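You operate a simulated robot arm through the tools that you are given. There is no shell and no other tool. Be economical: measure what you need, move in short steps, check, and stop when the job is done.

You run a simulated two-armed robot. Do the job below in one go: nothing can be reset, and whatever is moved stays where it is left.

TASK
Centre the white cube under the laser and give it a test turn.
Fine: on the plate, offset 5 mm or less; hands off while it turns; nothing slips; laser off at the end; leave the other cubes and the knobs.

The check looks at the end state, three seconds after you hand in, the way a careful person would. Anything else that was tipped, shoved, dropped, spilled or broken makes it a failure.

THE ROBOT
Two 7-joint arms with fingered hands on one trunk, on a base that drives. Base frame: it is fixed to the floor where the robot stands at the start and does not move with it; the origin is under the middle of the robot, x ahead of it, y to its left, z up. Units: m, degrees, N and s.
The left shoulder is at the start at [0.07, 0.166, 1.193], the right one opposite. With the tool pointing down near the work surface each hand reaches from about 0.1 to 0.96 m from the robot's upright axis, wherever it stands, measured 20 degrees to its own side. Places, roughly: laser switch [0.7, 0, 0.8]; speed knob [0.7, -0.3, 0.7]; step knob [0.7, -0.3, 0.7]; turn key [0.7, -0.3, 0.6]. Payload 4.1 kg a hand.
The tool frame of a hand sits at the grasp point between the pads (the TCP): z along the fingers, y along the line on which they close. The tips reach 0.032 m beyond it. Largest opening 0.108 m; the body of the gripper starts 0.038 m behind the TCP. The gripper is a hand of 4 fingers: y runs from the thumb to the fingers, the wrist lies at [-0.016, -0.108, -0.186] in the tool frame, and closing takes about 1.5 s.
Orientation is told as [roll, pitch, yaw] about the base's x, y, z axes, in that order, counted from this pose: with the fingers straight down and the wrist toward the robot, the tool's x, y and z point along [0, 1, 0], [1, 0, 0] and [0, 0, -1] of the base frame.

THE INTERFACE
- The arms move only by the tool nudge_tool. It takes "left_plan", "right_plan" or both (then of equal length, played together; a hand with none holds still); each is a list of rows, each a list of 6 numbers: the shift along the tool's x, y, z in m, then the turn, a rotation vector about the tool's x, y, z in degrees. In form: [[tx, ty, tz, ax, ay, az], ...]. A call has 1 to 10 rows; each row is the pose to reach, as a shift and turn from the pose commanded when the call began, along the tool's axes at that moment. "left_claw" and "right_claw" are, for a hand that has rows, the opening in per cent of the stroke, from 0 (shut) to 100 (fully open), set as the call begins (left out, the last holds). A row lasts 0.2 s, in which the tool goes at most 0.05 m and 8.6 degrees; a call with a longer step from one row to the next is refused whole, and so is a gripper value outside its range. A pose out of reach is approached as far as the arm can. The call stops where the force on the tool passes 40 N (or 10 N more than at its start, if that is more) or the arm is blocked; 0.2 s more then pass. Each finger travels about 0.045 m/s and halts on what it meets, pressing with about 34 N; the grip force reading is that of the motor and also rises with nothing between the fingers. The clock runs only during rows and for 0.2 s after the last one: add rows that repeat a pose to give the fingers time. The reply holds the time, the measured pose of the TCP, the force on the tool along the base axes, the opening and the grip force, in the units named above and with some noise, with the torque about the TCP (base axes, N m) and any sound that the robot's microphone picked up.
- Cameras (640 x 400 px; columns grow to the right, rows downward): "scene" is now at [0.1321, 0.0078, 1.4083]; the picture's right is [0.11, -0.99, 0.00], its down [-0.67, -0.08, -0.74] and it looks along [0.73, 0.08, -0.67] (base axes); focal length 257 px, centre (320, 200). "left" rides on the left gripper at [-0.064, -0.093, -0.132] in its tool frame; the picture's right is [-0.80, -0.28, 0.53], its down [0.55, -0.71, 0.45] and it looks along [0.25, 0.65, 0.72] (tool axes); focal length 247 px, centre (320, 200). "right" rides on the right gripper at [0.064, -0.093, -0.132] in its tool frame; the picture's right is [-0.80, 0.28, -0.53], its down [-0.55, -0.71, 0.45] and it looks along [-0.25, 0.65, 0.72] (tool axes); focal length 247 px, centre (320, 200). There is no depth. A picture from a camera that has moved, and an enlarged one, comes with that camera's place and axes in the base frame and with its lens.
- camera(camera): a new picture of that camera. The clock stands still meanwhile.
- raise_lower(by): slides the trunk up (or, below 0, down) by that many m; the arms and the scene camera ride with it, the base frame stays. It gives what a move gives, with no picture.
- base_move(legs): drives the robot by 1 to 6 legs, each [ahead, left, turn to the left] in m, m and degrees, along the robot's own axes; the way and the turn of a leg run together, so that a leg with both is an arc; at most 1.5 m and 180 degrees a leg. The arms and the cameras ride along, it lands a little off, and it stops where it bumps. It gives what a move gives.
- finger_targets(index, middle, ring, thumb_bend, hand): sets how far each is bent, from 0 (flat) to 1 (curled in); at 0.3 the hand is open as for a grip, at 0.7 the pads meet at the TCP. One left out holds its place. A second passes; each finger stops where it meets its share of the squeeze, and holds until it gets a number again. A gripper value or a shape takes the hand back. It gives what a move gives, with no picture; readings hold the bend of each and the force on the fingers (four entries, about 0 where the hand has none), thumb and palm.
- grasp_type(shape, hand): the hand has 4 fingers and takes this shape, open, in about a second: jaw (thumb against the fingers, like two jaws); tri (thumb and two fingers); tip (a fingertip pinch); poke (one finger out to press); point (the index stretched); flat (the hand flat); cup (the hand cupped); fist (a fist). The gripper value then closes the fingers along that shape, each until it touches; the sizes above hold for jaw. It gives what a move gives, with no picture.
- turn_head(pan, tilt): turns the head with the scene camera to pan (to the left, within 86 degrees either way) and tilt (down, from -29 to 69), counted from straight ahead of the robot. It gives what a move gives.
- enlarge(camera, box): a new picture of the part [left, top, right, bottom] of that camera's present view, enlarged. The clock stands still meanwhile.
- finish_job(): hands the job in; it is judged then, once.

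Work in short steps. Places have to be worked out from the pictures, the camera data and where the tool is seen: move nearer, look again, correct. Check each grasp and each placing, and mend what went wrong. You have 120 turns and 92 pictures in all, those below and enlarged ones among them. Open the grippers and draw the arms clear of the work before you hand the job in, unless the task says otherwise; then end with one line.

The tools are called after "Request:" as a command line: name --argument value ..., lists and objects as JSON in quotes. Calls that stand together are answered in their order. nudge_tool: Moves the arms, as the interface text tells. Its arguments: {"type":"object","properties":{"left_plan":{"type":"array","items":{"type":"array","items":{"type":"number"}}},"left_claw":{"type":"number"},"right_plan":{"type":"array","items":{"type":"array","items":{"type":"number"}}},"right_claw":{"type":"number"}},"required":[]} The other tools are called the same way: raise_lower (by) slides the trunk up or down; grasp_type (shape, hand) gives the hand a shape; finger_targets (index, middle, ring, thumb_bend, hand) moves the fingers one by one; base_move (legs) drives the base; turn_head (pan, tilt) turns the head that bears the scene camera; camera (camera) takes a picture; enlarge (camera, box) takes an enlarged picture of a part of a camera's view; finish_job () hands the job in.

At the start:

```text
clock: 0.0
left_eef_pos: [0.6342, 0.2913, 1.1062]
left_tool_rot: [-0.1, 0.1, 0.0]
left_wrist_force: [-0.1, -0.1, -0.6]
left_ft_torque: [0.02, -0.02, 0.04]
left_finger_gap: 0.1078
left_gripper_force: 0.0
left_shape: jaw
left_bend: [0.3, 0.3, 0.3, 0.3]
left_finger forces: [0.0, 0.0, 0.1, 0.0, 0.0, 0.0]
right_eef_pos: [0.562, -0.1603, 1.1083]
right_tool_rot: [-0.1, -0.1, 0.0]
right_wrist_force: [0.6, 0.4, -0.9]
right_ft_torque: [0.03, 0.0, 0.03]
right_finger_gap: 0.1075
right_gripper_force: 0.1
right_shape: jaw
right_bend: [0.3, 0.3, 0.3, 0.3]
right_finger forces: [0.1, 0.1, 0.1, 0.1, 0.1, 0.0]
trunk travel left (down, up): [-0.7, 0.24]
robot x, y, heading: [-0.0007, -0.0004, 0.2]
head pan, tilt: [6.6, 42.3]
```

scene: 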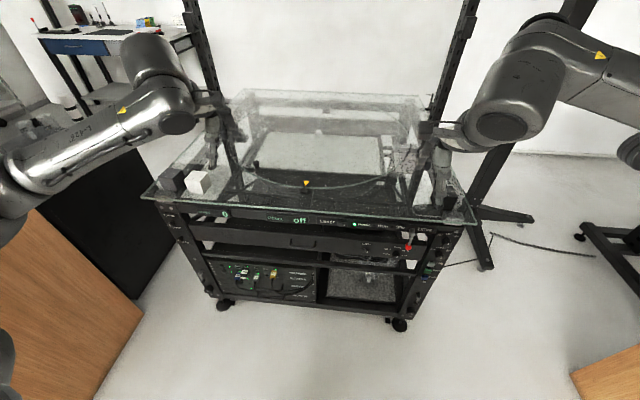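
right: 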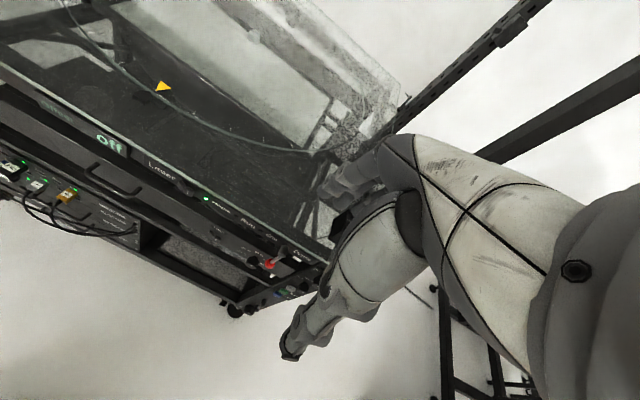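
left: 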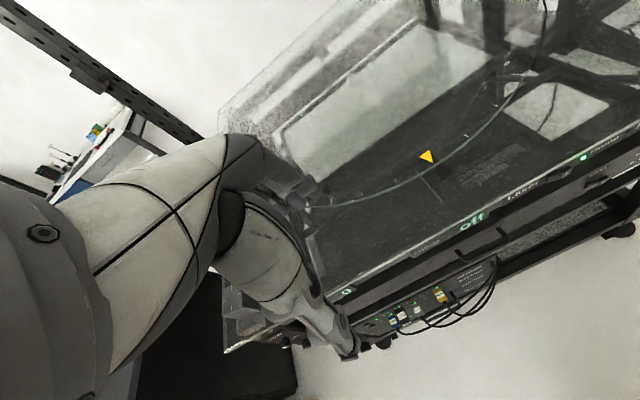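

I start by looking closer at the bench: the cubes on the left, the plate, and the front panel.

Request:
enlarge --camera "scene" --box '[140, 80, 300, 240]'

Request:
enlarge --camera "scene" --box '[300, 180, 480, 300]'

Request:
enlarge --camera "scene" --box '[220, 80, 460, 230]'

```text
2.50 times, centred on (220, 160) of scene
camera zoom: at [0.1321, 0.0078, 1.4083], right [0.11, -0.99, 0.0], down [-0.67, -0.08, -0.74], along [0.73, 0.08, -0.67], focal length 642 px, centre (570, 300)
```

zoom: 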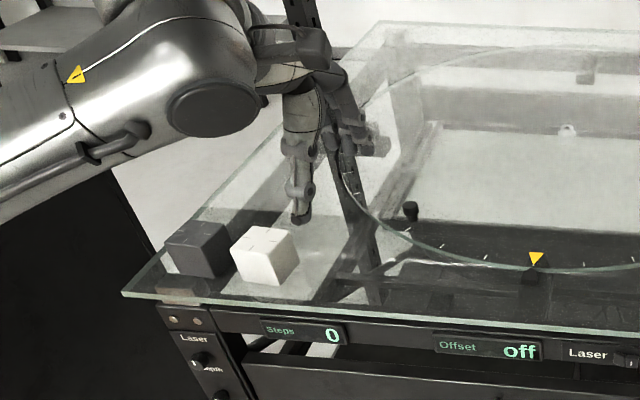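

```text
3.33 times, centred on (390, 240) of scene
camera zoom: at [0.1321, 0.0078, 1.4083], right [0.11, -0.99, 0.0], down [-0.67, -0.08, -0.74], along [0.73, 0.08, -0.67], focal length 856 px, centre (87, 67)
```

zoom: 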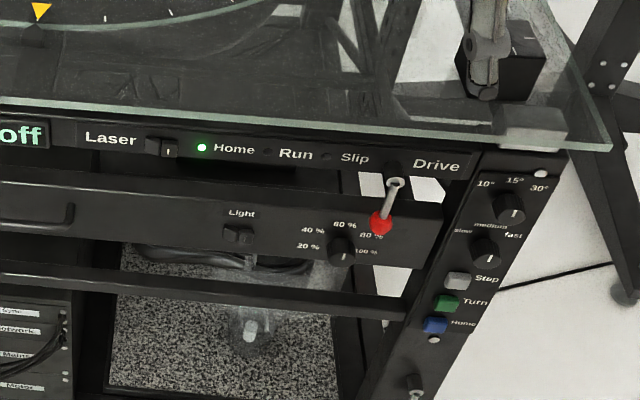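

```text
2.67 times, centred on (340, 155) of scene
camera zoom: at [0.1321, 0.0078, 1.4083], right [0.11, -0.99, 0.0], down [-0.67, -0.08, -0.74], along [0.73, 0.08, -0.67], focal length 685 px, centre (267, 320)
```

zoom: 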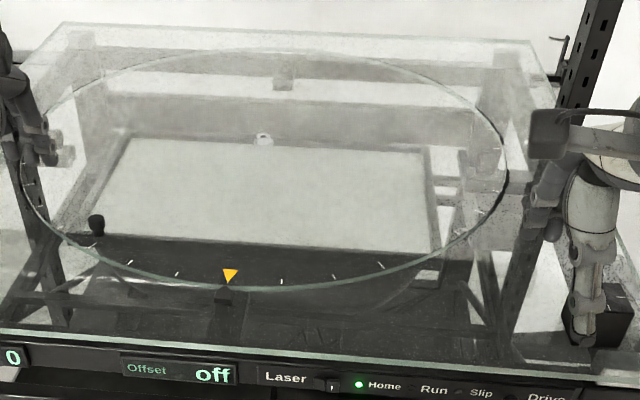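

The bench has a glass turntable, an Offset readout, a Laser switch, a Drive lever and Step/Turn/Home keys. I enlarge the panels and the parts I can't read yet.

Request:
enlarge --camera "scene" --box '[380, 200, 460, 290]'

Request:
enlarge --camera "scene" --box '[150, 195, 320, 300]'

Request:
enlarge --camera "scene" --box '[400, 150, 480, 220]'

Request:
turn_head --pan 0 --tilt 5

Request:
camera --camera "scene"

```text
4.44 times, centred on (420, 245) of scene
camera zoom: at [0.1321, 0.0078, 1.4083], right [0.11, -0.99, 0.0], down [-0.67, -0.08, -0.74], along [0.73, 0.08, -0.67], focal length 1142 px, centre (-124, 0)
```

zoom: 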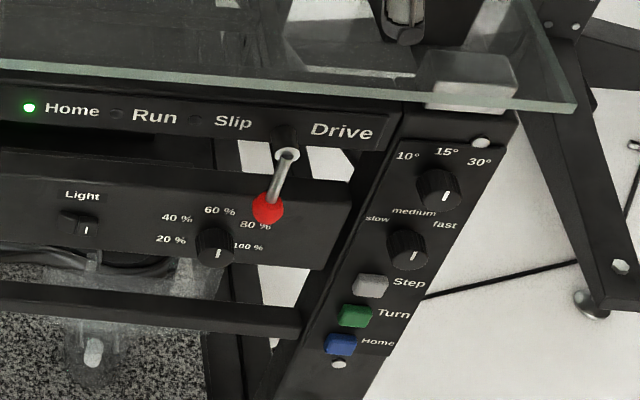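

```text
3.76 times, centred on (235, 248) of scene
camera zoom: at [0.1321, 0.0078, 1.4083], right [0.11, -0.99, 0.0], down [-0.67, -0.08, -0.74], along [0.73, 0.08, -0.67], focal length 967 px, centre (640, 21)
```

zoom: 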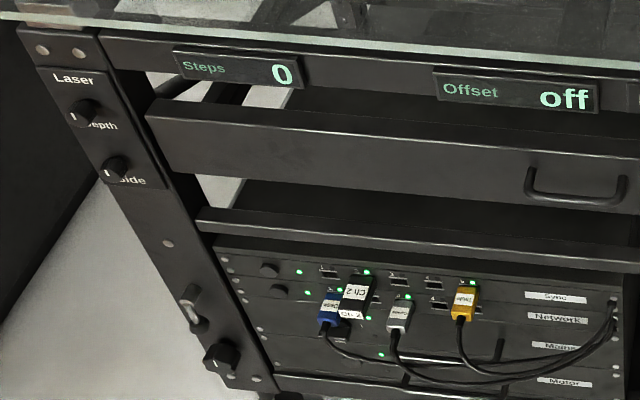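

```text
5.71 times, centred on (440, 185) of scene
camera zoom: at [0.1321, 0.0078, 1.4083], right [0.11, -0.99, 0.0], down [-0.67, -0.08, -0.74], along [0.73, 0.08, -0.67], focal length 1468 px, centre (-366, 286)
```

zoom: 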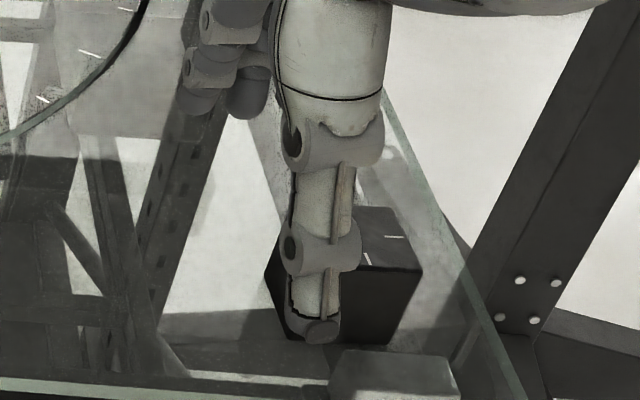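

```text
clock: 1.0
left_eef_pos: [0.6344, 0.2921, 1.1066]
left_tool_rot: [0.0, 0.0, 0.0]
left_wrist_force: [-0.8, -0.3, 0.1]
left_ft_torque: [0.03, 0.02, 0.0]
left_finger_gap: 0.1078
left_gripper_force: 0.0
left_shape: jaw
left_bend: [0.3, 0.3, 0.3, 0.3]
left_finger forces: [0.0, 0.1, 0.1, 0.1, 0.0, 0.1]
right_eef_pos: [0.5621, -0.162, 1.1068]
right_tool_rot: [0.0, 0.0, 0.1]
right_wrist_force: [-0.2, 0.0, -0.5]
right_ft_torque: [-0.03, -0.02, -0.01]
right_finger_gap: 0.1078
right_gripper_force: 0.1
right_shape: jaw
right_bend: [0.3, 0.3, 0.3, 0.3]
right_finger forces: [0.0, 0.0, 0.1, 0.0, 0.0, 0.0]
trunk travel left (down, up): [-0.7, 0.24]
robot x, y, heading: [-0.0028, 0.0022, 0.0]
head pan, tilt: [0.0, 5.0]
```

```text
82 pictures are left
camera scene: at [0.1411, -0.0017, 1.4673], right [0.0, -1.0, 0.0], down [-0.09, 0.0, -1.0], along [1.0, 0.0, -0.09], focal length 257 px, centre (320, 200)
```

scene: 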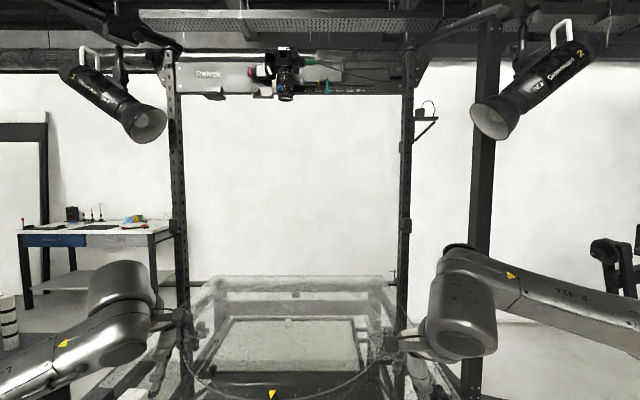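

The gantry carries the laser head above the plate. I raise the trunk to get a second viewpoint for stereo and a steeper look at plate and cubes.

Request:
raise_lower --by 0.22

Request:
turn_head --pan 0 --tilt 50

Request:
camera --camera "scene"

Request:
enlarge --camera "scene" --box '[160, 130, 320, 230]'

Request:
enlarge --camera "scene" --box '[310, 130, 470, 230]'

```text
clock: 3.4
left_eef_pos: [0.6342, 0.2919, 1.326]
left_tool_rot: [0.0, 0.0, 0.0]
left_wrist_force: [0.5, 1.0, 0.2]
left_ft_torque: [0.02, 0.0, 0.06]
left_finger_gap: 0.1076
left_gripper_force: 0.0
left_shape: jaw
left_bend: [0.3, 0.3, 0.3, 0.3]
left_finger forces: [0.0, 0.1, 0.0, 0.0, 0.1, 0.0]
right_eef_pos: [0.5627, -0.1604, 1.3279]
right_tool_rot: [0.0, -0.1, -0.1]
right_wrist_force: [-0.4, -0.4, -0.2]
right_ft_torque: [0.03, 0.0, 0.0]
right_finger_gap: 0.1076
right_gripper_force: 0.1
right_shape: jaw
right_bend: [0.3, 0.3, 0.3, 0.3]
right_finger forces: [0.0, 0.0, 0.0, 0.0, 0.0, 0.0]
trunk travel left (down, up): [-0.92, 0.02]
robot x, y, heading: [-0.0015, 0.0013, 0.2]
head pan, tilt: [0.0, 5.0]
```

```text
clock: 4.5
left_eef_pos: [0.6338, 0.2916, 1.3269]
left_tool_rot: [0.0, 0.1, 0.1]
left_wrist_force: [0.1, -0.6, -0.4]
left_ft_torque: [-0.01, 0.01, -0.02]
left_finger_gap: 0.1077
left_gripper_force: 0.1
left_shape: jaw
left_bend: [0.3, 0.3, 0.3, 0.3]
left_finger forces: [0.1, 0.0, 0.0, 0.0, 0.1, 0.1]
right_eef_pos: [0.5622, -0.1612, 1.3283]
right_tool_rot: [0.0, 0.0, -0.1]
right_wrist_force: [-0.5, 0.0, 0.5]
right_ft_torque: [-0.02, 0.0, 0.0]
right_finger_gap: 0.1074
right_gripper_force: 0.0
right_shape: jaw
right_bend: [0.3, 0.3, 0.3, 0.3]
right_finger forces: [0.0, 0.1, 0.0, 0.0, 0.0, 0.0]
trunk travel left (down, up): [-0.92, 0.02]
robot x, y, heading: [-0.0001, 0.0025, 0.0]
head pan, tilt: [0.0, 50.0]
```

```text
81 pictures are left
camera scene: at [0.1263, -0.0018, 1.6176], right [0.0, -1.0, 0.0], down [-0.77, 0.0, -0.64], along [0.64, 0.0, -0.77], focal length 257 px, centre (320, 200)
```

scene: 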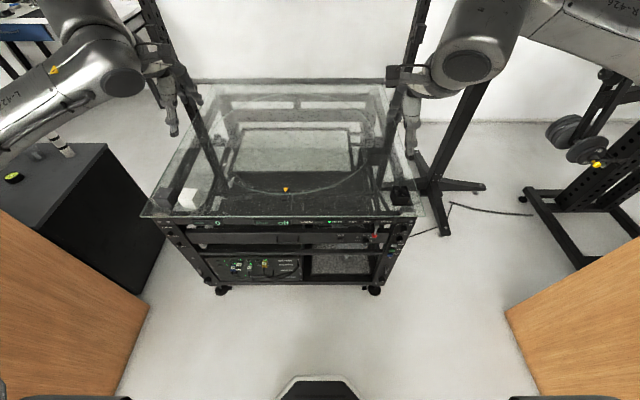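

```text
4.00 times, centred on (240, 180) of scene
camera zoom: at [0.1263, -0.0018, 1.6176], right [0.0, -1.0, 0.0], down [-0.77, 0.0, -0.64], along [0.64, 0.0, -0.77], focal length 1028 px, centre (640, 280)
```

zoom: 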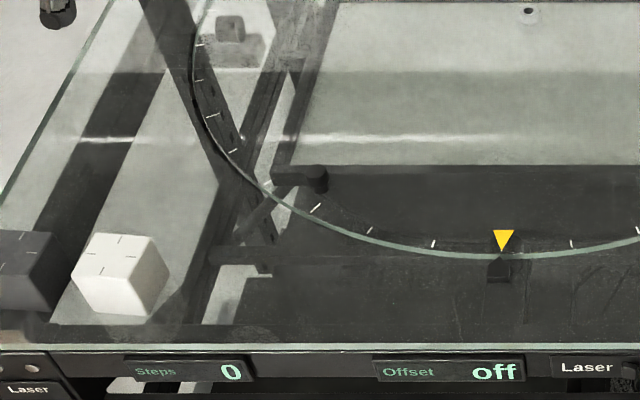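

```text
4.00 times, centred on (390, 180) of scene
camera zoom: at [0.1263, -0.0018, 1.6176], right [0.0, -1.0, 0.0], down [-0.77, 0.0, -0.64], along [0.64, 0.0, -0.77], focal length 1028 px, centre (40, 280)
```

zoom: 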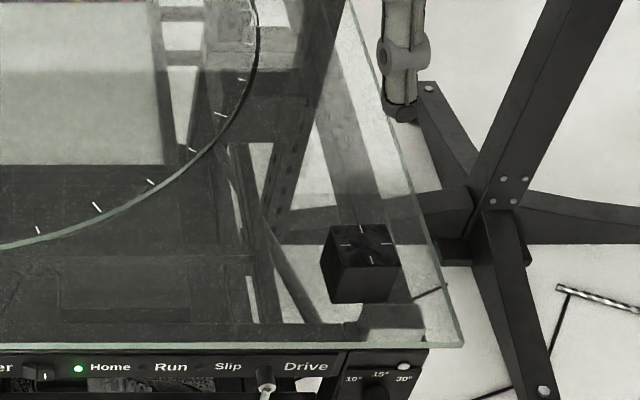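

Stereo gives: glass top at z≈0.84, with its front edge at x≈0.696. The laser switch is near [0.71, 0, 0.777], the plate centre near [1.21, 0.135], and the white cube near [0.76, 0.49] with ~6 cm sides. I lower the trunk again, set the right hand to poke, and turn it to point forward.

Request:
raise_lower --by -0.22

Request:
grasp_type --hand "right" --shape "poke"

Request:
nudge_tool --right_plan '[[0, -0.01, 0, -8, 0, 0], [0, -0.02, 0, -16, 0, 0], [0, -0.03, 0, -24, 0, 0], [0, -0.04, 0.0, -32, 0, 0], [0, -0.05, 0.0, -40, 0, 0], [0, -0.06, 0.0, -48, 0, 0], [0, -0.07, 0, -56, 0, 0], [0, -0.08, 0, -64, 0, 0], [0, -0.09, 0, -72, 0, 0], [0, -0.1, 0, -80, 0, 0]]'

Request:
camera --camera "right"

```text
clock: 6.8
left_eef_pos: [0.6332, 0.2924, 1.1065]
left_tool_rot: [0.0, 0.0, 0.0]
left_wrist_force: [0.0, -0.5, -0.1]
left_ft_torque: [-0.02, -0.01, 0.01]
left_finger_gap: 0.1075
left_gripper_force: 0.1
left_shape: jaw
left_bend: [0.3, 0.3, 0.3, 0.3]
left_finger forces: [0.0, 0.0, 0.0, 0.1, 0.0, 0.1]
right_eef_pos: [0.5626, -0.1603, 1.1076]
right_tool_rot: [-0.1, -0.1, 0.0]
right_wrist_force: [-0.3, 0.1, 0.0]
right_ft_torque: [-0.04, 0.0, 0.0]
right_finger_gap: 0.1075
right_gripper_force: 0.0
right_shape: jaw
right_bend: [0.3, 0.3, 0.3, 0.3]
right_finger forces: [0.1, 0.0, 0.1, 0.0, 0.0, 0.0]
trunk travel left (down, up): [-0.7, 0.24]
robot x, y, heading: [0.0016, -0.0038, 0.1]
head pan, tilt: [0.0, 50.0]
```

```text
clock: 7.7
left_eef_pos: [0.6338, 0.2925, 1.1079]
left_tool_rot: [0.1, 0.0, 0.1]
left_wrist_force: [0.3, 0.2, 1.0]
left_ft_torque: [0.02, 0.02, -0.02]
left_finger_gap: 0.1075
left_gripper_force: 0.1
left_shape: jaw
left_bend: [0.3, 0.3, 0.3, 0.3]
left_finger forces: [0.1, 0.2, 0.0, 0.1, 0.0, 0.0]
right_eef_pos: [0.5625, -0.1604, 1.107]
right_tool_rot: [0.0, 0.1, 0.0]
right_wrist_force: [-1.0, -0.8, -0.6]
right_ft_torque: [0.02, -0.02, 0.04]
right_finger_gap: 0.0002
right_gripper_force: 0.0
right_shape: poke
right_bend: [0.7, 0.7, 0.99, 1.0]
right_finger forces: [0.1, 0.0, 0.1, 0.0, 0.0, 0.0]
trunk travel left (down, up): [-0.7, 0.24]
robot x, y, heading: [0.0002, 0.0003, -0.1]
head pan, tilt: [0.0, 50.0]
```

```text
clock: 9.9
left_eef_pos: [0.6342, 0.2918, 1.1058]
left_tool_rot: [0.0, 0.0, -0.1]
left_wrist_force: [-1.0, -0.6, -0.3]
left_ft_torque: [-0.02, -0.03, -0.01]
left_finger_gap: 0.1077
left_gripper_force: 0.0
left_shape: jaw
left_bend: [0.3, 0.3, 0.3, 0.3]
left_finger forces: [0.1, 0.0, 0.1, 0.0, 0.1, 0.0]
right_eef_pos: [0.5574, -0.1438, 1.103]
right_tool_rot: [0.1, -41.5, 0.0]
right_wrist_force: [-0.6, 0.9, -0.2]
right_ft_torque: [-0.02, -0.01, 0.0]
right_finger_gap: 0.0002
right_gripper_force: 0.2
right_shape: poke
right_bend: [0.7, 0.7, 0.99, 1.0]
right_finger forces: [0.0, 0.1, 0.0, 0.0, 0.1, 0.1]
right hand out of reach, approached as far as the arm can: row 4, 5, 6, 7, 8, 9, 10
trunk travel left (down, up): [-0.7, 0.24]
robot x, y, heading: [0.0014, -0.0024, -0.3]
head pan, tilt: [0.0, 50.0]
```

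```text
78 pictures are left
camera right: at [0.4014, -0.0792, 1.141], right [-0.14, -0.8, 0.59], down [-0.23, -0.55, -0.8], along [0.96, -0.25, -0.11], focal length 247 px, centre (320, 200)
```

right: 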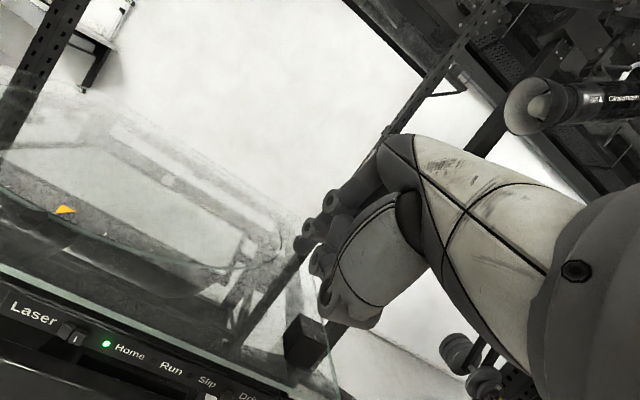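

The arm ran out of wrist reach this high up. I send a zero row to see whether the commanded pose was clamped, before going down.

Request:
nudge_tool --right_plan '[[0, 0, 0, 0, 0, 0]]'

```text
clock: 10.3
left_eef_pos: [0.6333, 0.2908, 1.1059]
left_tool_rot: [0.0, 0.0, -0.1]
left_wrist_force: [0.0, 0.4, 0.1]
left_ft_torque: [0.05, 0.01, 0.01]
left_finger_gap: 0.1075
left_gripper_force: 0.0
left_shape: jaw
left_bend: [0.3, 0.3, 0.3, 0.3]
left_finger forces: [0.0, 0.0, 0.0, 0.0, 0.1, 0.1]
right_eef_pos: [0.5569, -0.1439, 1.1039]
right_tool_rot: [0.1, -41.5, 0.0]
right_wrist_force: [-0.1, -0.8, 1.2]
right_ft_torque: [0.0, 0.02, 0.0]
right_finger_gap: 0.0001
right_gripper_force: 0.1
right_shape: poke
right_bend: [0.7, 0.7, 0.99, 1.0]
right_finger forces: [0.0, 0.0, 0.0, 0.0, 0.0, 0.0]
trunk travel left (down, up): [-0.7, 0.24]
robot x, y, heading: [0.0012, -0.003, -0.2]
head pan, tilt: [0.0, 50.0]
```

The command is clamped to the real pose. I bring the hand down and back in front of the panel, then try the turn again.

Request:
nudge_tool --right_plan '[[0, -0.03, 0.023, 0, 0, 0], [0, -0.061, 0.046, 0, 0, 0], [0, -0.091, 0.069, 0, 0, 0], [0, -0.122, 0.092, 0, 0, 0], [0, -0.152, 0.115, 0, 0, 0], [0, -0.183, 0.139, 0, 0, 0], [0, -0.213, 0.162, 0, 0, 0], [0, -0.244, 0.185, 0, 0, 0]]'

Request:
nudge_tool --right_plan '[[0, 0, 0, -8, 0, 0], [0, 0, 0, -16, 0, 0], [0, 0, 0, -24, 0, 0], [0, 0, 0, -32, 0, 0], [0, 0, 0, -40, 0, 0], [0, 0, 0, -40, 0, 0]]'

Request:
camera --camera "right"

```text
clock: 12.1
left_eef_pos: [0.633, 0.2913, 1.1071]
left_tool_rot: [0.1, 0.2, 0.0]
left_wrist_force: [-0.1, 0.3, -0.1]
left_ft_torque: [0.0, 0.0, -0.01]
left_finger_gap: 0.1074
left_gripper_force: 0.0
left_shape: jaw
left_bend: [0.3, 0.3, 0.3, 0.3]
left_finger forces: [0.0, 0.0, 0.0, 0.0, 0.0, 0.1]
right_eef_pos: [0.5003, -0.1396, 0.8027]
right_tool_rot: [-0.2, -41.5, -0.3]
right_wrist_force: [-0.3, 0.8, -0.9]
right_ft_torque: [0.01, 0.01, 0.0]
right_finger_gap: 0.0
right_gripper_force: 0.1
right_shape: poke
right_bend: [0.7, 0.7, 0.99, 1.0]
right_finger forces: [0.0, 0.0, 0.0, 0.0, 0.0, 0.0]
right hand out of reach, approached as far as the arm can: row 8
trunk travel left (down, up): [-0.7, 0.24]
robot x, y, heading: [-0.0027, 0.0001, 0.1]
head pan, tilt: [0.0, 50.0]
```

```text
clock: 13.5
left_eef_pos: [0.6336, 0.2911, 1.1077]
left_tool_rot: [0.0, 0.1, 0.0]
left_wrist_force: [0.0, -0.4, -0.7]
left_ft_torque: [0.0, -0.02, 0.0]
left_finger_gap: 0.1076
left_gripper_force: 0.0
left_shape: jaw
left_bend: [0.3, 0.3, 0.3, 0.3]
left_finger forces: [0.0, 0.1, 0.1, 0.0, 0.0, 0.0]
right_eef_pos: [0.6422, -0.03, 0.8277]
right_tool_rot: [4.0, -72.4, -8.1]
right_wrist_force: [-0.6, -0.8, 0.1]
right_ft_torque: [-0.01, 0.03, -0.02]
right_finger_gap: 0.0
right_gripper_force: 0.0
right_shape: poke
right_bend: [0.7, 0.7, 0.99, 1.0]
right_finger forces: [0.0, 0.0, 0.0, 0.0, 0.0, 0.1]
right hand out of reach, approached as far as the arm can: row 1, 2, 3, 4, 5, 6
trunk travel left (down, up): [-0.7, 0.24]
robot x, y, heading: [-0.0043, -0.0037, 0.1]
head pan, tilt: [0.0, 50.0]
```

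```text
77 pictures are left
camera right: at [0.4945, 0.0461, 0.7812], right [-0.48, -0.77, 0.41], down [0.17, -0.55, -0.82], along [0.86, -0.32, 0.4], focal length 247 px, centre (320, 200)
```

right: 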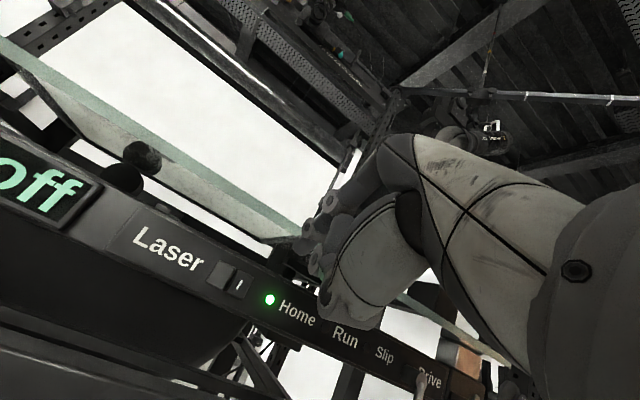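

The arm drifted to the nearest reachable pose, which is still clear of the panel. I look closely at the fingers to see which one pokes and where its tip is.

Request:
enlarge --camera "right" --box '[180, 180, 420, 330]'

Request:
turn_head --pan -10 --tilt 50

Request:
enlarge --camera "scene" --box '[180, 100, 420, 250]'

```text
2.67 times, centred on (300, 255) of right
camera zoom: at [0.4945, 0.0461, 0.7812], right [-0.48, -0.77, 0.41], down [0.17, -0.55, -0.82], along [0.86, -0.32, 0.4], focal length 659 px, centre (373, 53)
```

zoom: 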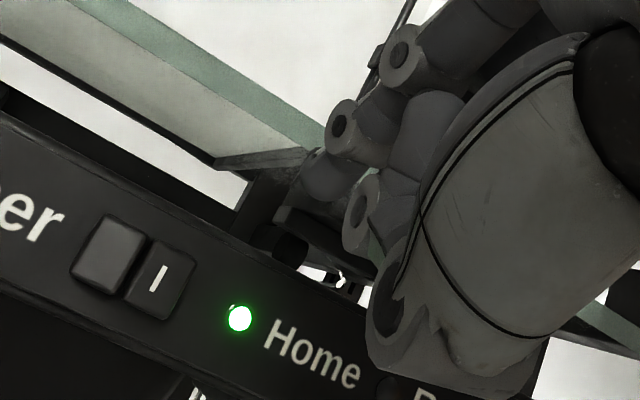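

```text
clock: 14.2
left_eef_pos: [0.6327, 0.2911, 1.1076]
left_tool_rot: [0.0, 0.0, 0.0]
left_wrist_force: [-0.5, -0.2, -0.3]
left_ft_torque: [0.0, 0.0, 0.06]
left_finger_gap: 0.1073
left_gripper_force: 0.2
left_shape: jaw
left_bend: [0.3, 0.3, 0.3, 0.3]
left_finger forces: [0.0, 0.0, 0.0, 0.0, 0.0, 0.0]
right_eef_pos: [0.642, -0.0295, 0.8278]
right_tool_rot: [4.1, -72.4, -7.9]
right_wrist_force: [0.5, 0.8, 0.2]
right_ft_torque: [-0.01, 0.0, 0.03]
right_finger_gap: 0.0
right_gripper_force: 0.1
right_shape: poke
right_bend: [0.7, 0.7, 0.99, 1.0]
right_finger forces: [0.0, 0.0, 0.0, 0.0, 0.1, 0.1]
trunk travel left (down, up): [-0.7, 0.24]
robot x, y, heading: [-0.003, 0.0013, 0.0]
head pan, tilt: [-10.0, 50.0]
```

```text
2.67 times, centred on (300, 175) of scene
camera zoom: at [0.1252, -0.0148, 1.3975], right [-0.17, -0.98, 0.0], down [-0.75, 0.13, -0.64], along [0.63, -0.11, -0.77], focal length 685 px, centre (373, 267)
```

zoom: 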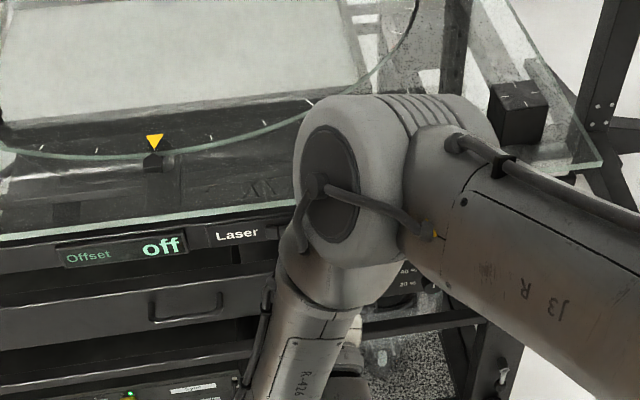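

The elbow is folded up, so this pose is awkward. I back the base 0.2 m and lower the trunk so the forearm comes in flatter. The left arm goes back with the base, clear of the glass.

Request:
base_move --legs '[[-0.2, 0, 0]]'

Request:
raise_lower --by -0.15

Request:
nudge_tool --right_plan '[[0, 0, 0, -4, 0, 0], [0, 0, 0, -8, 0, 0], [0, 0, 0, -8, 0, 0]]'

Request:
camera --camera "scene"

Request:
camera --camera "right"

```text
clock: 15.8
left_eef_pos: [0.4341, 0.2915, 1.1065]
left_tool_rot: [0.0, -0.1, 0.0]
left_wrist_force: [-0.2, -0.4, -1.1]
left_ft_torque: [-0.03, 0.03, 0.0]
left_finger_gap: 0.1077
left_gripper_force: 0.1
left_shape: jaw
left_bend: [0.3, 0.3, 0.3, 0.3]
left_finger forces: [0.1, 0.0, 0.0, 0.1, 0.0, 0.0]
right_eef_pos: [0.4406, -0.031, 0.8292]
right_tool_rot: [4.1, -72.4, -8.1]
right_wrist_force: [0.4, -0.9, 0.2]
right_ft_torque: [0.01, 0.0, 0.0]
right_finger_gap: 0.0
right_gripper_force: 0.0
right_shape: poke
right_bend: [0.7, 0.7, 0.99, 1.0]
right_finger forces: [0.0, 0.0, 0.0, 0.0, 0.0, 0.0]
trunk travel left (down, up): [-0.7, 0.24]
robot x, y, heading: [-0.206, 0.0006, 0.1]
head pan, tilt: [-10.0, 50.0]
```

```text
clock: 17.6
left_eef_pos: [0.4326, 0.2922, 0.9559]
left_tool_rot: [0.0, 0.0, 0.0]
left_wrist_force: [0.6, 0.4, -0.2]
left_ft_torque: [0.0, 0.0, 0.02]
left_finger_gap: 0.1075
left_gripper_force: 0.1
left_shape: jaw
left_bend: [0.3, 0.3, 0.3, 0.3]
left_finger forces: [0.1, 0.1, 0.1, 0.0, 0.0, 0.0]
right_eef_pos: [0.4416, -0.0307, 0.6775]
right_tool_rot: [4.1, -72.4, -8.1]
right_wrist_force: [0.0, 1.0, -0.2]
right_ft_torque: [0.03, 0.0, 0.02]
right_finger_gap: 0.0
right_gripper_force: 0.0
right_shape: poke
right_bend: [0.7, 0.7, 0.99, 1.0]
right_finger forces: [0.0, 0.1, 0.1, 0.1, 0.1, 0.0]
trunk travel left (down, up): [-0.55, 0.39]
robot x, y, heading: [-0.2021, -0.0039, 0.2]
head pan, tilt: [-10.0, 50.0]
```

```text
clock: 18.4
left_eef_pos: [0.4319, 0.292, 0.9579]
left_tool_rot: [0.0, 0.0, 0.0]
left_wrist_force: [-0.2, 0.3, 0.2]
left_ft_torque: [0.0, 0.02, 0.04]
left_finger_gap: 0.108
left_gripper_force: 0.0
left_shape: jaw
left_bend: [0.3, 0.3, 0.3, 0.3]
left_finger forces: [0.1, 0.0, 0.0, 0.1, 0.0, 0.0]
right_eef_pos: [0.4618, -0.003, 0.699]
right_tool_rot: [9.2, -78.6, -14.7]
right_wrist_force: [0.7, -0.5, -0.1]
right_ft_torque: [0.01, 0.02, 0.01]
right_finger_gap: 0.0
right_gripper_force: 0.1
right_shape: poke
right_bend: [0.7, 0.7, 0.99, 1.0]
right_finger forces: [0.0, 0.0, 0.0, 0.0, 0.1, 0.0]
right hand out of reach, approached as far as the arm can: row 1, 2, 3
trunk travel left (down, up): [-0.55, 0.39]
robot x, y, heading: [-0.2034, 0.0004, 0.1]
head pan, tilt: [-10.0, 50.0]
```

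```text
74 pictures are left
camera scene: at [-0.0763, -0.0154, 1.2475], right [-0.17, -0.98, 0.0], down [-0.75, 0.13, -0.64], along [0.63, -0.11, -0.77], focal length 257 px, centre (320, 200)
```

scene: 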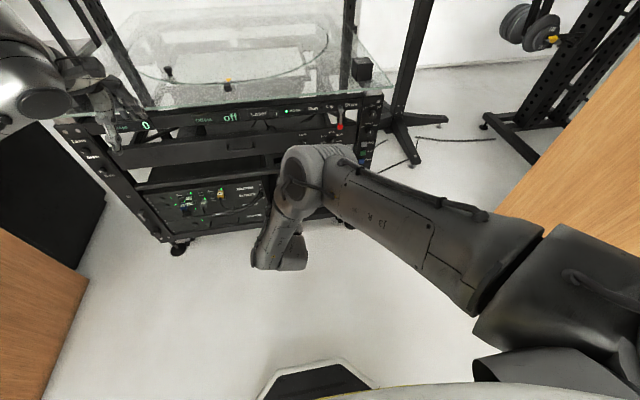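

```text
73 pictures are left
camera right: at [0.3233, 0.0786, 0.6366], right [-0.54, -0.76, 0.36], down [0.25, -0.55, -0.8], along [0.8, -0.34, 0.49], focal length 247 px, centre (320, 200)
```

right: 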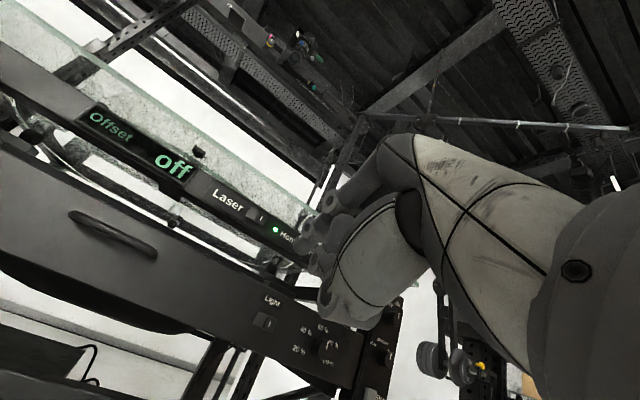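

This orientation is good: the fingers point forward, about 11° down. I curl the middle finger so only the index stands out, and check.

Request:
finger_targets --hand "right" --middle 1.0 --index 0.6

Request:
enlarge --camera "right" --box '[230, 150, 470, 350]'

```text
clock: 19.4
left_eef_pos: [0.4325, 0.2915, 0.957]
left_tool_rot: [0.0, 0.0, 0.0]
left_wrist_force: [0.4, 0.7, 0.5]
left_ft_torque: [0.0, 0.0, 0.01]
left_finger_gap: 0.1077
left_gripper_force: 0.1
left_shape: jaw
left_bend: [0.3, 0.3, 0.3, 0.3]
left_finger forces: [0.0, 0.0, 0.0, 0.0, 0.0, 0.1]
right_eef_pos: [0.463, -0.0027, 0.6995]
right_tool_rot: [9.2, -78.7, -14.7]
right_wrist_force: [-0.1, 0.9, 0.3]
right_ft_torque: [0.02, 0.01, -0.04]
right_finger_gap: 0.0422
right_gripper_force: 0.0
right_shape: fingers
right_bend: [0.6, 1.0, 0.99, 1.0]
right_finger forces: [0.1, 0.0, 0.0, 0.1, 0.0, 0.0]
trunk travel left (down, up): [-0.55, 0.39]
robot x, y, heading: [-0.1982, -0.0005, -0.1]
head pan, tilt: [-10.0, 50.0]
```

```text
2.00 times, centred on (350, 250) of right
camera zoom: at [0.3231, 0.0786, 0.6365], right [-0.54, -0.76, 0.36], down [0.25, -0.55, -0.8], along [0.8, -0.34, 0.49], focal length 494 px, centre (260, 100)
```

zoom: 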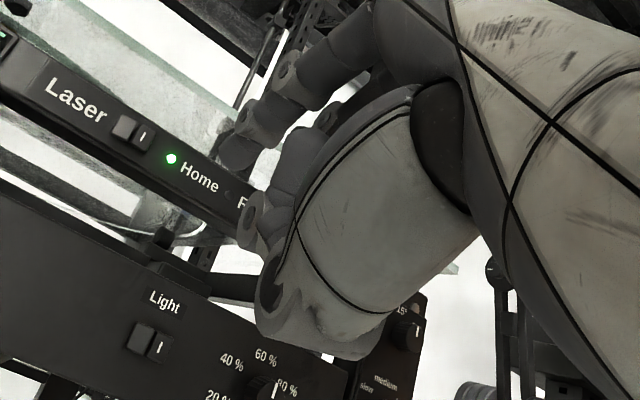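

The index stands out now, with its tip at about tool [0.012, 0.023, 0.034]. A second sight line puts the switch's "I" half at [0.713, -0.005, 0.78]. I move the tip to about 5 cm in front of it.

Request:
nudge_tool --right_plan '[[0.0017, 0.0237, 0.036, 0, 0, 0], [0.0035, 0.0474, 0.072, 0, 0, 0], [0.0052, 0.0711, 0.108, 0, 0, 0], [0.007, 0.0948, 0.1445, 0, 0, 0]]'

Request:
enlarge --camera "right" --box '[180, 150, 420, 300]'

```text
clock: 20.4
left_eef_pos: [0.4319, 0.2892, 0.9573]
left_tool_rot: [0.0, 0.0, 0.1]
left_wrist_force: [-0.4, 0.3, -0.6]
left_ft_torque: [0.01, 0.05, 0.02]
left_finger_gap: 0.1076
left_gripper_force: 0.1
left_shape: jaw
left_bend: [0.3, 0.3, 0.3, 0.3]
left_finger forces: [0.0, 0.1, 0.0, 0.0, 0.0, 0.0]
right_eef_pos: [0.6033, 0.0074, 0.7922]
right_tool_rot: [9.4, -79.2, -14.8]
right_wrist_force: [-0.5, 0.1, 0.3]
right_ft_torque: [-0.02, -0.01, 0.01]
right_finger_gap: 0.0425
right_gripper_force: 0.0
right_shape: fingers
right_bend: [0.6, 1.0, 0.99, 1.0]
right_finger forces: [0.0, 0.0, 0.1, 0.0, 0.0, 0.1]
right hand out of reach, approached as far as the arm can: row 1, 2, 3, 4
trunk travel left (down, up): [-0.55, 0.39]
robot x, y, heading: [-0.1993, -0.0007, -0.0]
head pan, tilt: [-10.0, 50.0]
```

```text
2.67 times, centred on (300, 225) of right
camera zoom: at [0.4638, 0.087, 0.7286], right [-0.55, -0.76, 0.35], down [0.26, -0.55, -0.79], along [0.8, -0.34, 0.5], focal length 659 px, centre (373, 133)
```

zoom: 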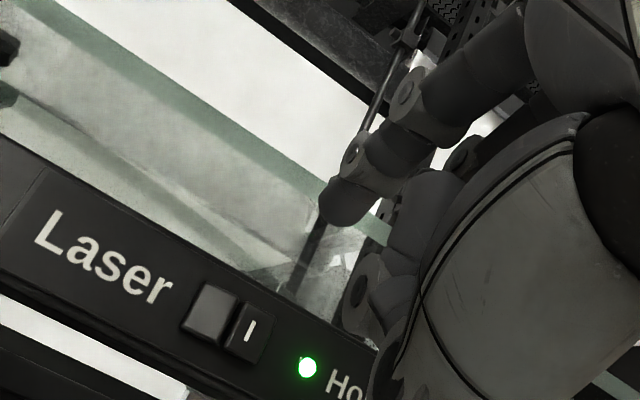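

The switch comes out at [0.713, -0.005, 0.779] again, and the tip is about 2.7 cm too high. I lower the trunk 3 cm, then move forward and sideways.

Request:
raise_lower --by -0.03

Request:
nudge_tool --right_plan '[[-0.006, 0.003, 0.02, 0, 0, 0], [-0.012, 0.006, 0.042, 0, 0, 0]]'

Request:
enlarge --camera "right" --box '[180, 150, 420, 300]'

```text
clock: 21.1
left_eef_pos: [0.4326, 0.2902, 0.9273]
left_tool_rot: [0.0, 0.0, 0.0]
left_wrist_force: [-0.8, -0.1, 0.6]
left_ft_torque: [-0.03, 0.0, 0.04]
left_finger_gap: 0.1075
left_gripper_force: 0.1
left_shape: jaw
left_bend: [0.3, 0.3, 0.3, 0.3]
left_finger forces: [0.0, 0.0, 0.0, 0.0, 0.0, 0.0]
right_eef_pos: [0.6023, 0.0068, 0.7631]
right_tool_rot: [9.6, -79.2, -14.9]
right_wrist_force: [-0.1, 0.4, -0.1]
right_ft_torque: [0.02, 0.0, 0.01]
right_finger_gap: 0.0422
right_gripper_force: 0.0
right_shape: fingers
right_bend: [0.6, 1.0, 0.99, 1.0]
right_finger forces: [0.0, 0.1, 0.0, 0.1, 0.1, 0.1]
trunk travel left (down, up): [-0.52, 0.42]
robot x, y, heading: [-0.2021, 0.0017, -0.1]
head pan, tilt: [-10.0, 50.0]
```

```text
clock: 21.7
left_eef_pos: [0.433, 0.2904, 0.9267]
left_tool_rot: [0.0, 0.2, -0.1]
left_wrist_force: [0.2, -0.3, -0.2]
left_ft_torque: [-0.01, 0.02, 0.02]
left_finger_gap: 0.1073
left_gripper_force: 0.1
left_shape: jaw
left_bend: [0.3, 0.3, 0.3, 0.3]
left_finger forces: [0.0, 0.0, 0.0, 0.0, 0.1, 0.0]
right_eef_pos: [0.6331, -0.0001, 0.7742]
right_tool_rot: [10.6, -78.5, -16.7]
right_wrist_force: [0.1, 0.5, -0.3]
right_ft_torque: [-0.02, 0.0, -0.02]
right_finger_gap: 0.0422
right_gripper_force: 0.0
right_shape: fingers
right_bend: [0.6, 1.0, 0.99, 1.0]
right_finger forces: [0.0, 0.1, 0.0, 0.0, 0.1, 0.1]
right hand out of reach, approached as far as the arm can: row 1, 2
trunk travel left (down, up): [-0.52, 0.42]
robot x, y, heading: [-0.1993, -0.0037, -0.1]
head pan, tilt: [-10.0, 50.0]
```

```text
2.67 times, centred on (300, 225) of right
camera zoom: at [0.4945, 0.0818, 0.7127], right [-0.55, -0.76, 0.35], down [0.24, -0.55, -0.8], along [0.8, -0.36, 0.49], focal length 659 px, centre (373, 133)
```

zoom: 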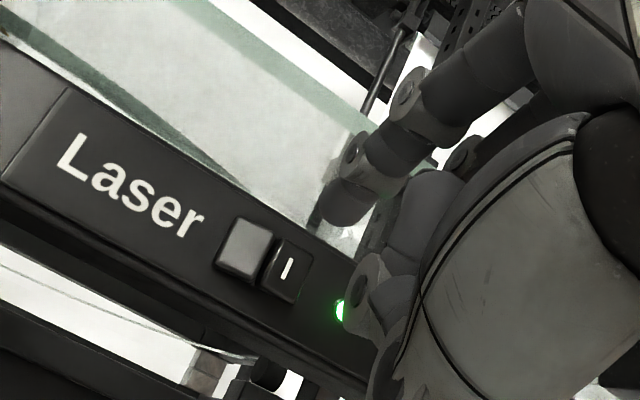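

The arm is at its wrist limit. I relax the pitch by 8° to get back into free reach.

Request:
nudge_tool --right_plan '[[0, 0, 0, 8, 0, 0], [0, 0, 0, 8, 0, 0]]'

Request:
enlarge --camera "right" --box '[180, 150, 420, 300]'

```text
clock: 22.3
left_eef_pos: [0.4335, 0.2913, 0.9267]
left_tool_rot: [0.0, 0.2, 0.1]
left_wrist_force: [-0.2, 0.2, 0.2]
left_ft_torque: [-0.02, 0.02, -0.02]
left_finger_gap: 0.1075
left_gripper_force: 0.0
left_shape: jaw
left_bend: [0.3, 0.3, 0.3, 0.3]
left_finger forces: [0.1, 0.1, 0.1, 0.0, 0.0, 0.0]
right_eef_pos: [0.6336, 0.001, 0.7749]
right_tool_rot: [5.5, -71.2, -10.6]
right_wrist_force: [-0.2, -0.1, 0.8]
right_ft_torque: [0.04, -0.04, 0.0]
right_finger_gap: 0.0421
right_gripper_force: 0.0
right_shape: fingers
right_bend: [0.6, 1.0, 0.99, 1.0]
right_finger forces: [0.0, 0.0, 0.1, 0.0, 0.0, 0.1]
trunk travel left (down, up): [-0.52, 0.42]
robot x, y, heading: [-0.2024, 0.0012, -0.2]
head pan, tilt: [-10.0, 50.0]
```

```text
2.67 times, centred on (300, 225) of right
camera zoom: at [0.4858, 0.0795, 0.7318], right [-0.49, -0.77, 0.41], down [0.15, -0.54, -0.83], along [0.86, -0.34, 0.38], focal length 659 px, centre (373, 133)
```

zoom: 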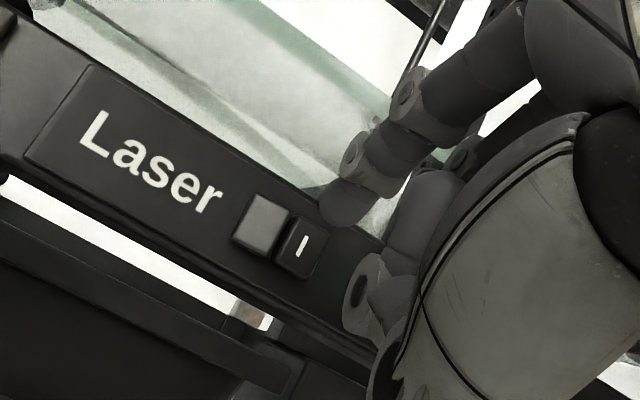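

Now it is reachable. The tip is near [0.672, 0.005, 0.784] and needs about 1 cm right and 6 mm down. I go part way forward and look again.

Request:
nudge_tool --right_plan '[[-0.0085, 0.001, 0.012, 0, 0, 0], [-0.0085, 0.001, 0.022, 0, 0, 0]]'

Request:
enlarge --camera "right" --box '[220, 160, 380, 260]'

```text
clock: 22.9
left_eef_pos: [0.4334, 0.2906, 0.9266]
left_tool_rot: [0.0, 0.1, -0.1]
left_wrist_force: [-0.4, -0.5, 0.3]
left_ft_torque: [0.03, -0.01, 0.0]
left_finger_gap: 0.1077
left_gripper_force: 0.0
left_shape: jaw
left_bend: [0.3, 0.3, 0.3, 0.3]
left_finger forces: [0.0, 0.0, 0.0, 0.1, 0.1, 0.1]
right_eef_pos: [0.6516, -0.0096, 0.7685]
right_tool_rot: [5.4, -71.3, -10.5]
right_wrist_force: [-0.1, 0.5, 0.7]
right_ft_torque: [-0.01, 0.02, -0.01]
right_finger_gap: 0.0424
right_gripper_force: 0.1
right_shape: fingers
right_bend: [0.6, 1.0, 0.99, 1.0]
right_finger forces: [0.0, 0.0, 0.0, 0.0, 0.1, 0.1]
trunk travel left (down, up): [-0.52, 0.42]
robot x, y, heading: [-0.2007, 0.0008, -0.0]
head pan, tilt: [-10.0, 50.0]
```

```text
4.00 times, centred on (300, 210) of right
camera zoom: at [0.5049, 0.069, 0.7257], right [-0.49, -0.77, 0.41], down [0.15, -0.54, -0.83], along [0.86, -0.34, 0.38], focal length 988 px, centre (400, 160)
```

zoom: 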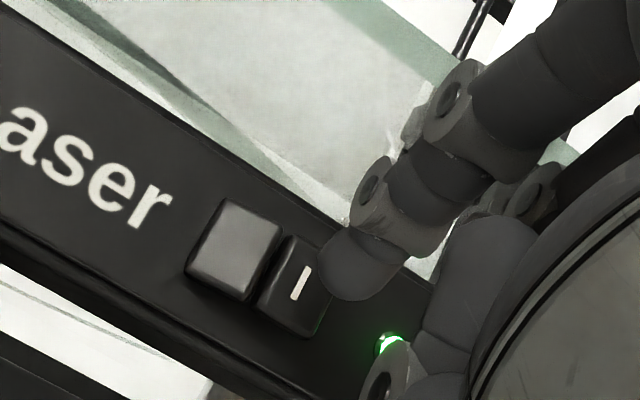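

The tip is just above and right of the "I" half and in line. I push in small steps along the finger, with a slight lift, watching the force.

Request:
nudge_tool --right_plan '[[0, 0.003, 0.006, 0, 0, 0], [0, 0.004, 0.012, 0, 0, 0], [0, 0.004, 0.016, 0, 0, 0]]'

Request:
enlarge --camera "right" --box '[220, 160, 380, 260]'

```text
clock: 23.7
left_eef_pos: [0.4322, 0.2925, 0.9271]
left_tool_rot: [0.1, 0.0, 0.0]
left_wrist_force: [-0.2, -0.4, 1.7]
left_ft_torque: [-0.02, 0.01, 0.01]
left_finger_gap: 0.1077
left_gripper_force: 0.0
left_shape: jaw
left_bend: [0.3, 0.3, 0.3, 0.3]
left_finger forces: [0.0, 0.1, 0.0, 0.0, 0.0, 0.0]
right_eef_pos: [0.6679, -0.0119, 0.7684]
right_tool_rot: [5.6, -71.4, -10.7]
right_wrist_force: [-0.5, 0.7, -1.0]
right_ft_torque: [-0.04, 0.01, -0.04]
right_finger_gap: 0.042
right_gripper_force: 0.3
right_shape: fingers
right_bend: [0.6, 1.0, 0.99, 1.0]
right_finger forces: [0.7, 0.1, 0.0, 0.0, 0.0, 0.0]
trunk travel left (down, up): [-0.52, 0.42]
robot x, y, heading: [-0.1992, -0.0001, 0.0]
head pan, tilt: [-10.0, 50.0]
```

```text
4.00 times, centred on (300, 210) of right
camera zoom: at [0.5215, 0.0678, 0.7245], right [-0.49, -0.77, 0.41], down [0.15, -0.54, -0.83], along [0.86, -0.34, 0.38], focal length 988 px, centre (400, 160)
```

zoom: 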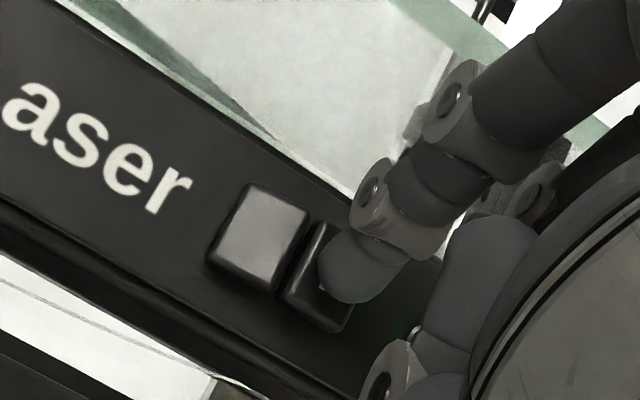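

The fingertip is on the "I" half, with a slight touch reading of 0.7. I press a few millimetres more.

Request:
nudge_tool --right_plan '[[0, 0, 0.004, 0, 0, 0], [0, 0, 0.008, 0, 0, 0], [0, 0, 0.011, 0, 0, 0]]'

Request:
camera --camera "right"

```text
clock: 24.5
left_eef_pos: [0.4292, 0.2912, 0.9295]
left_tool_rot: [0.1, -0.1, 0.1]
left_wrist_force: [-0.6, 0.6, 0.6]
left_ft_torque: [0.03, -0.01, 0.0]
left_finger_gap: 0.1077
left_gripper_force: 0.0
left_shape: jaw
left_bend: [0.3, 0.3, 0.3, 0.3]
left_finger forces: [0.1, 0.1, 0.0, 0.0, 0.1, 0.1]
right_eef_pos: [0.6751, -0.0131, 0.7677]
right_tool_rot: [5.9, -71.6, -11.1]
right_wrist_force: [-23.7, -6.3, 6.6]
right_ft_torque: [0.11, -0.3, -0.05]
right_finger_gap: 0.0371
right_gripper_force: 12.2
right_shape: fingers
right_bend: [0.66, 1.0, 0.99, 1.0]
right_finger forces: [24.0, 0.0, 0.0, 0.0, 0.0, 0.0]
trunk travel left (down, up): [-0.52, 0.42]
robot x, y, heading: [-0.2009, 0.0017, -0.2]
head pan, tilt: [-10.0, 50.0]
```

```text
66 pictures are left
camera right: at [0.5287, 0.0667, 0.7236], right [-0.49, -0.77, 0.41], down [0.15, -0.54, -0.83], along [0.86, -0.34, 0.38], focal length 247 px, centre (320, 200)
```

right: 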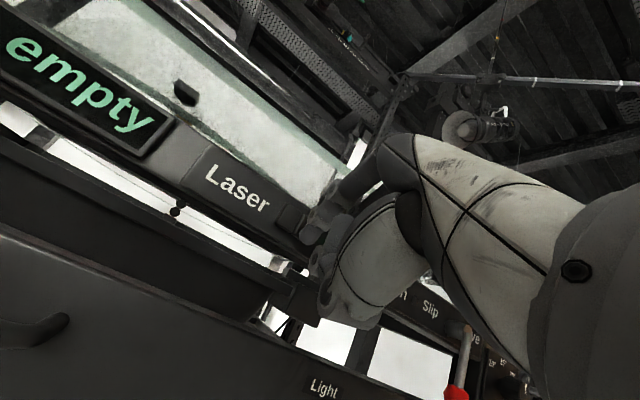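

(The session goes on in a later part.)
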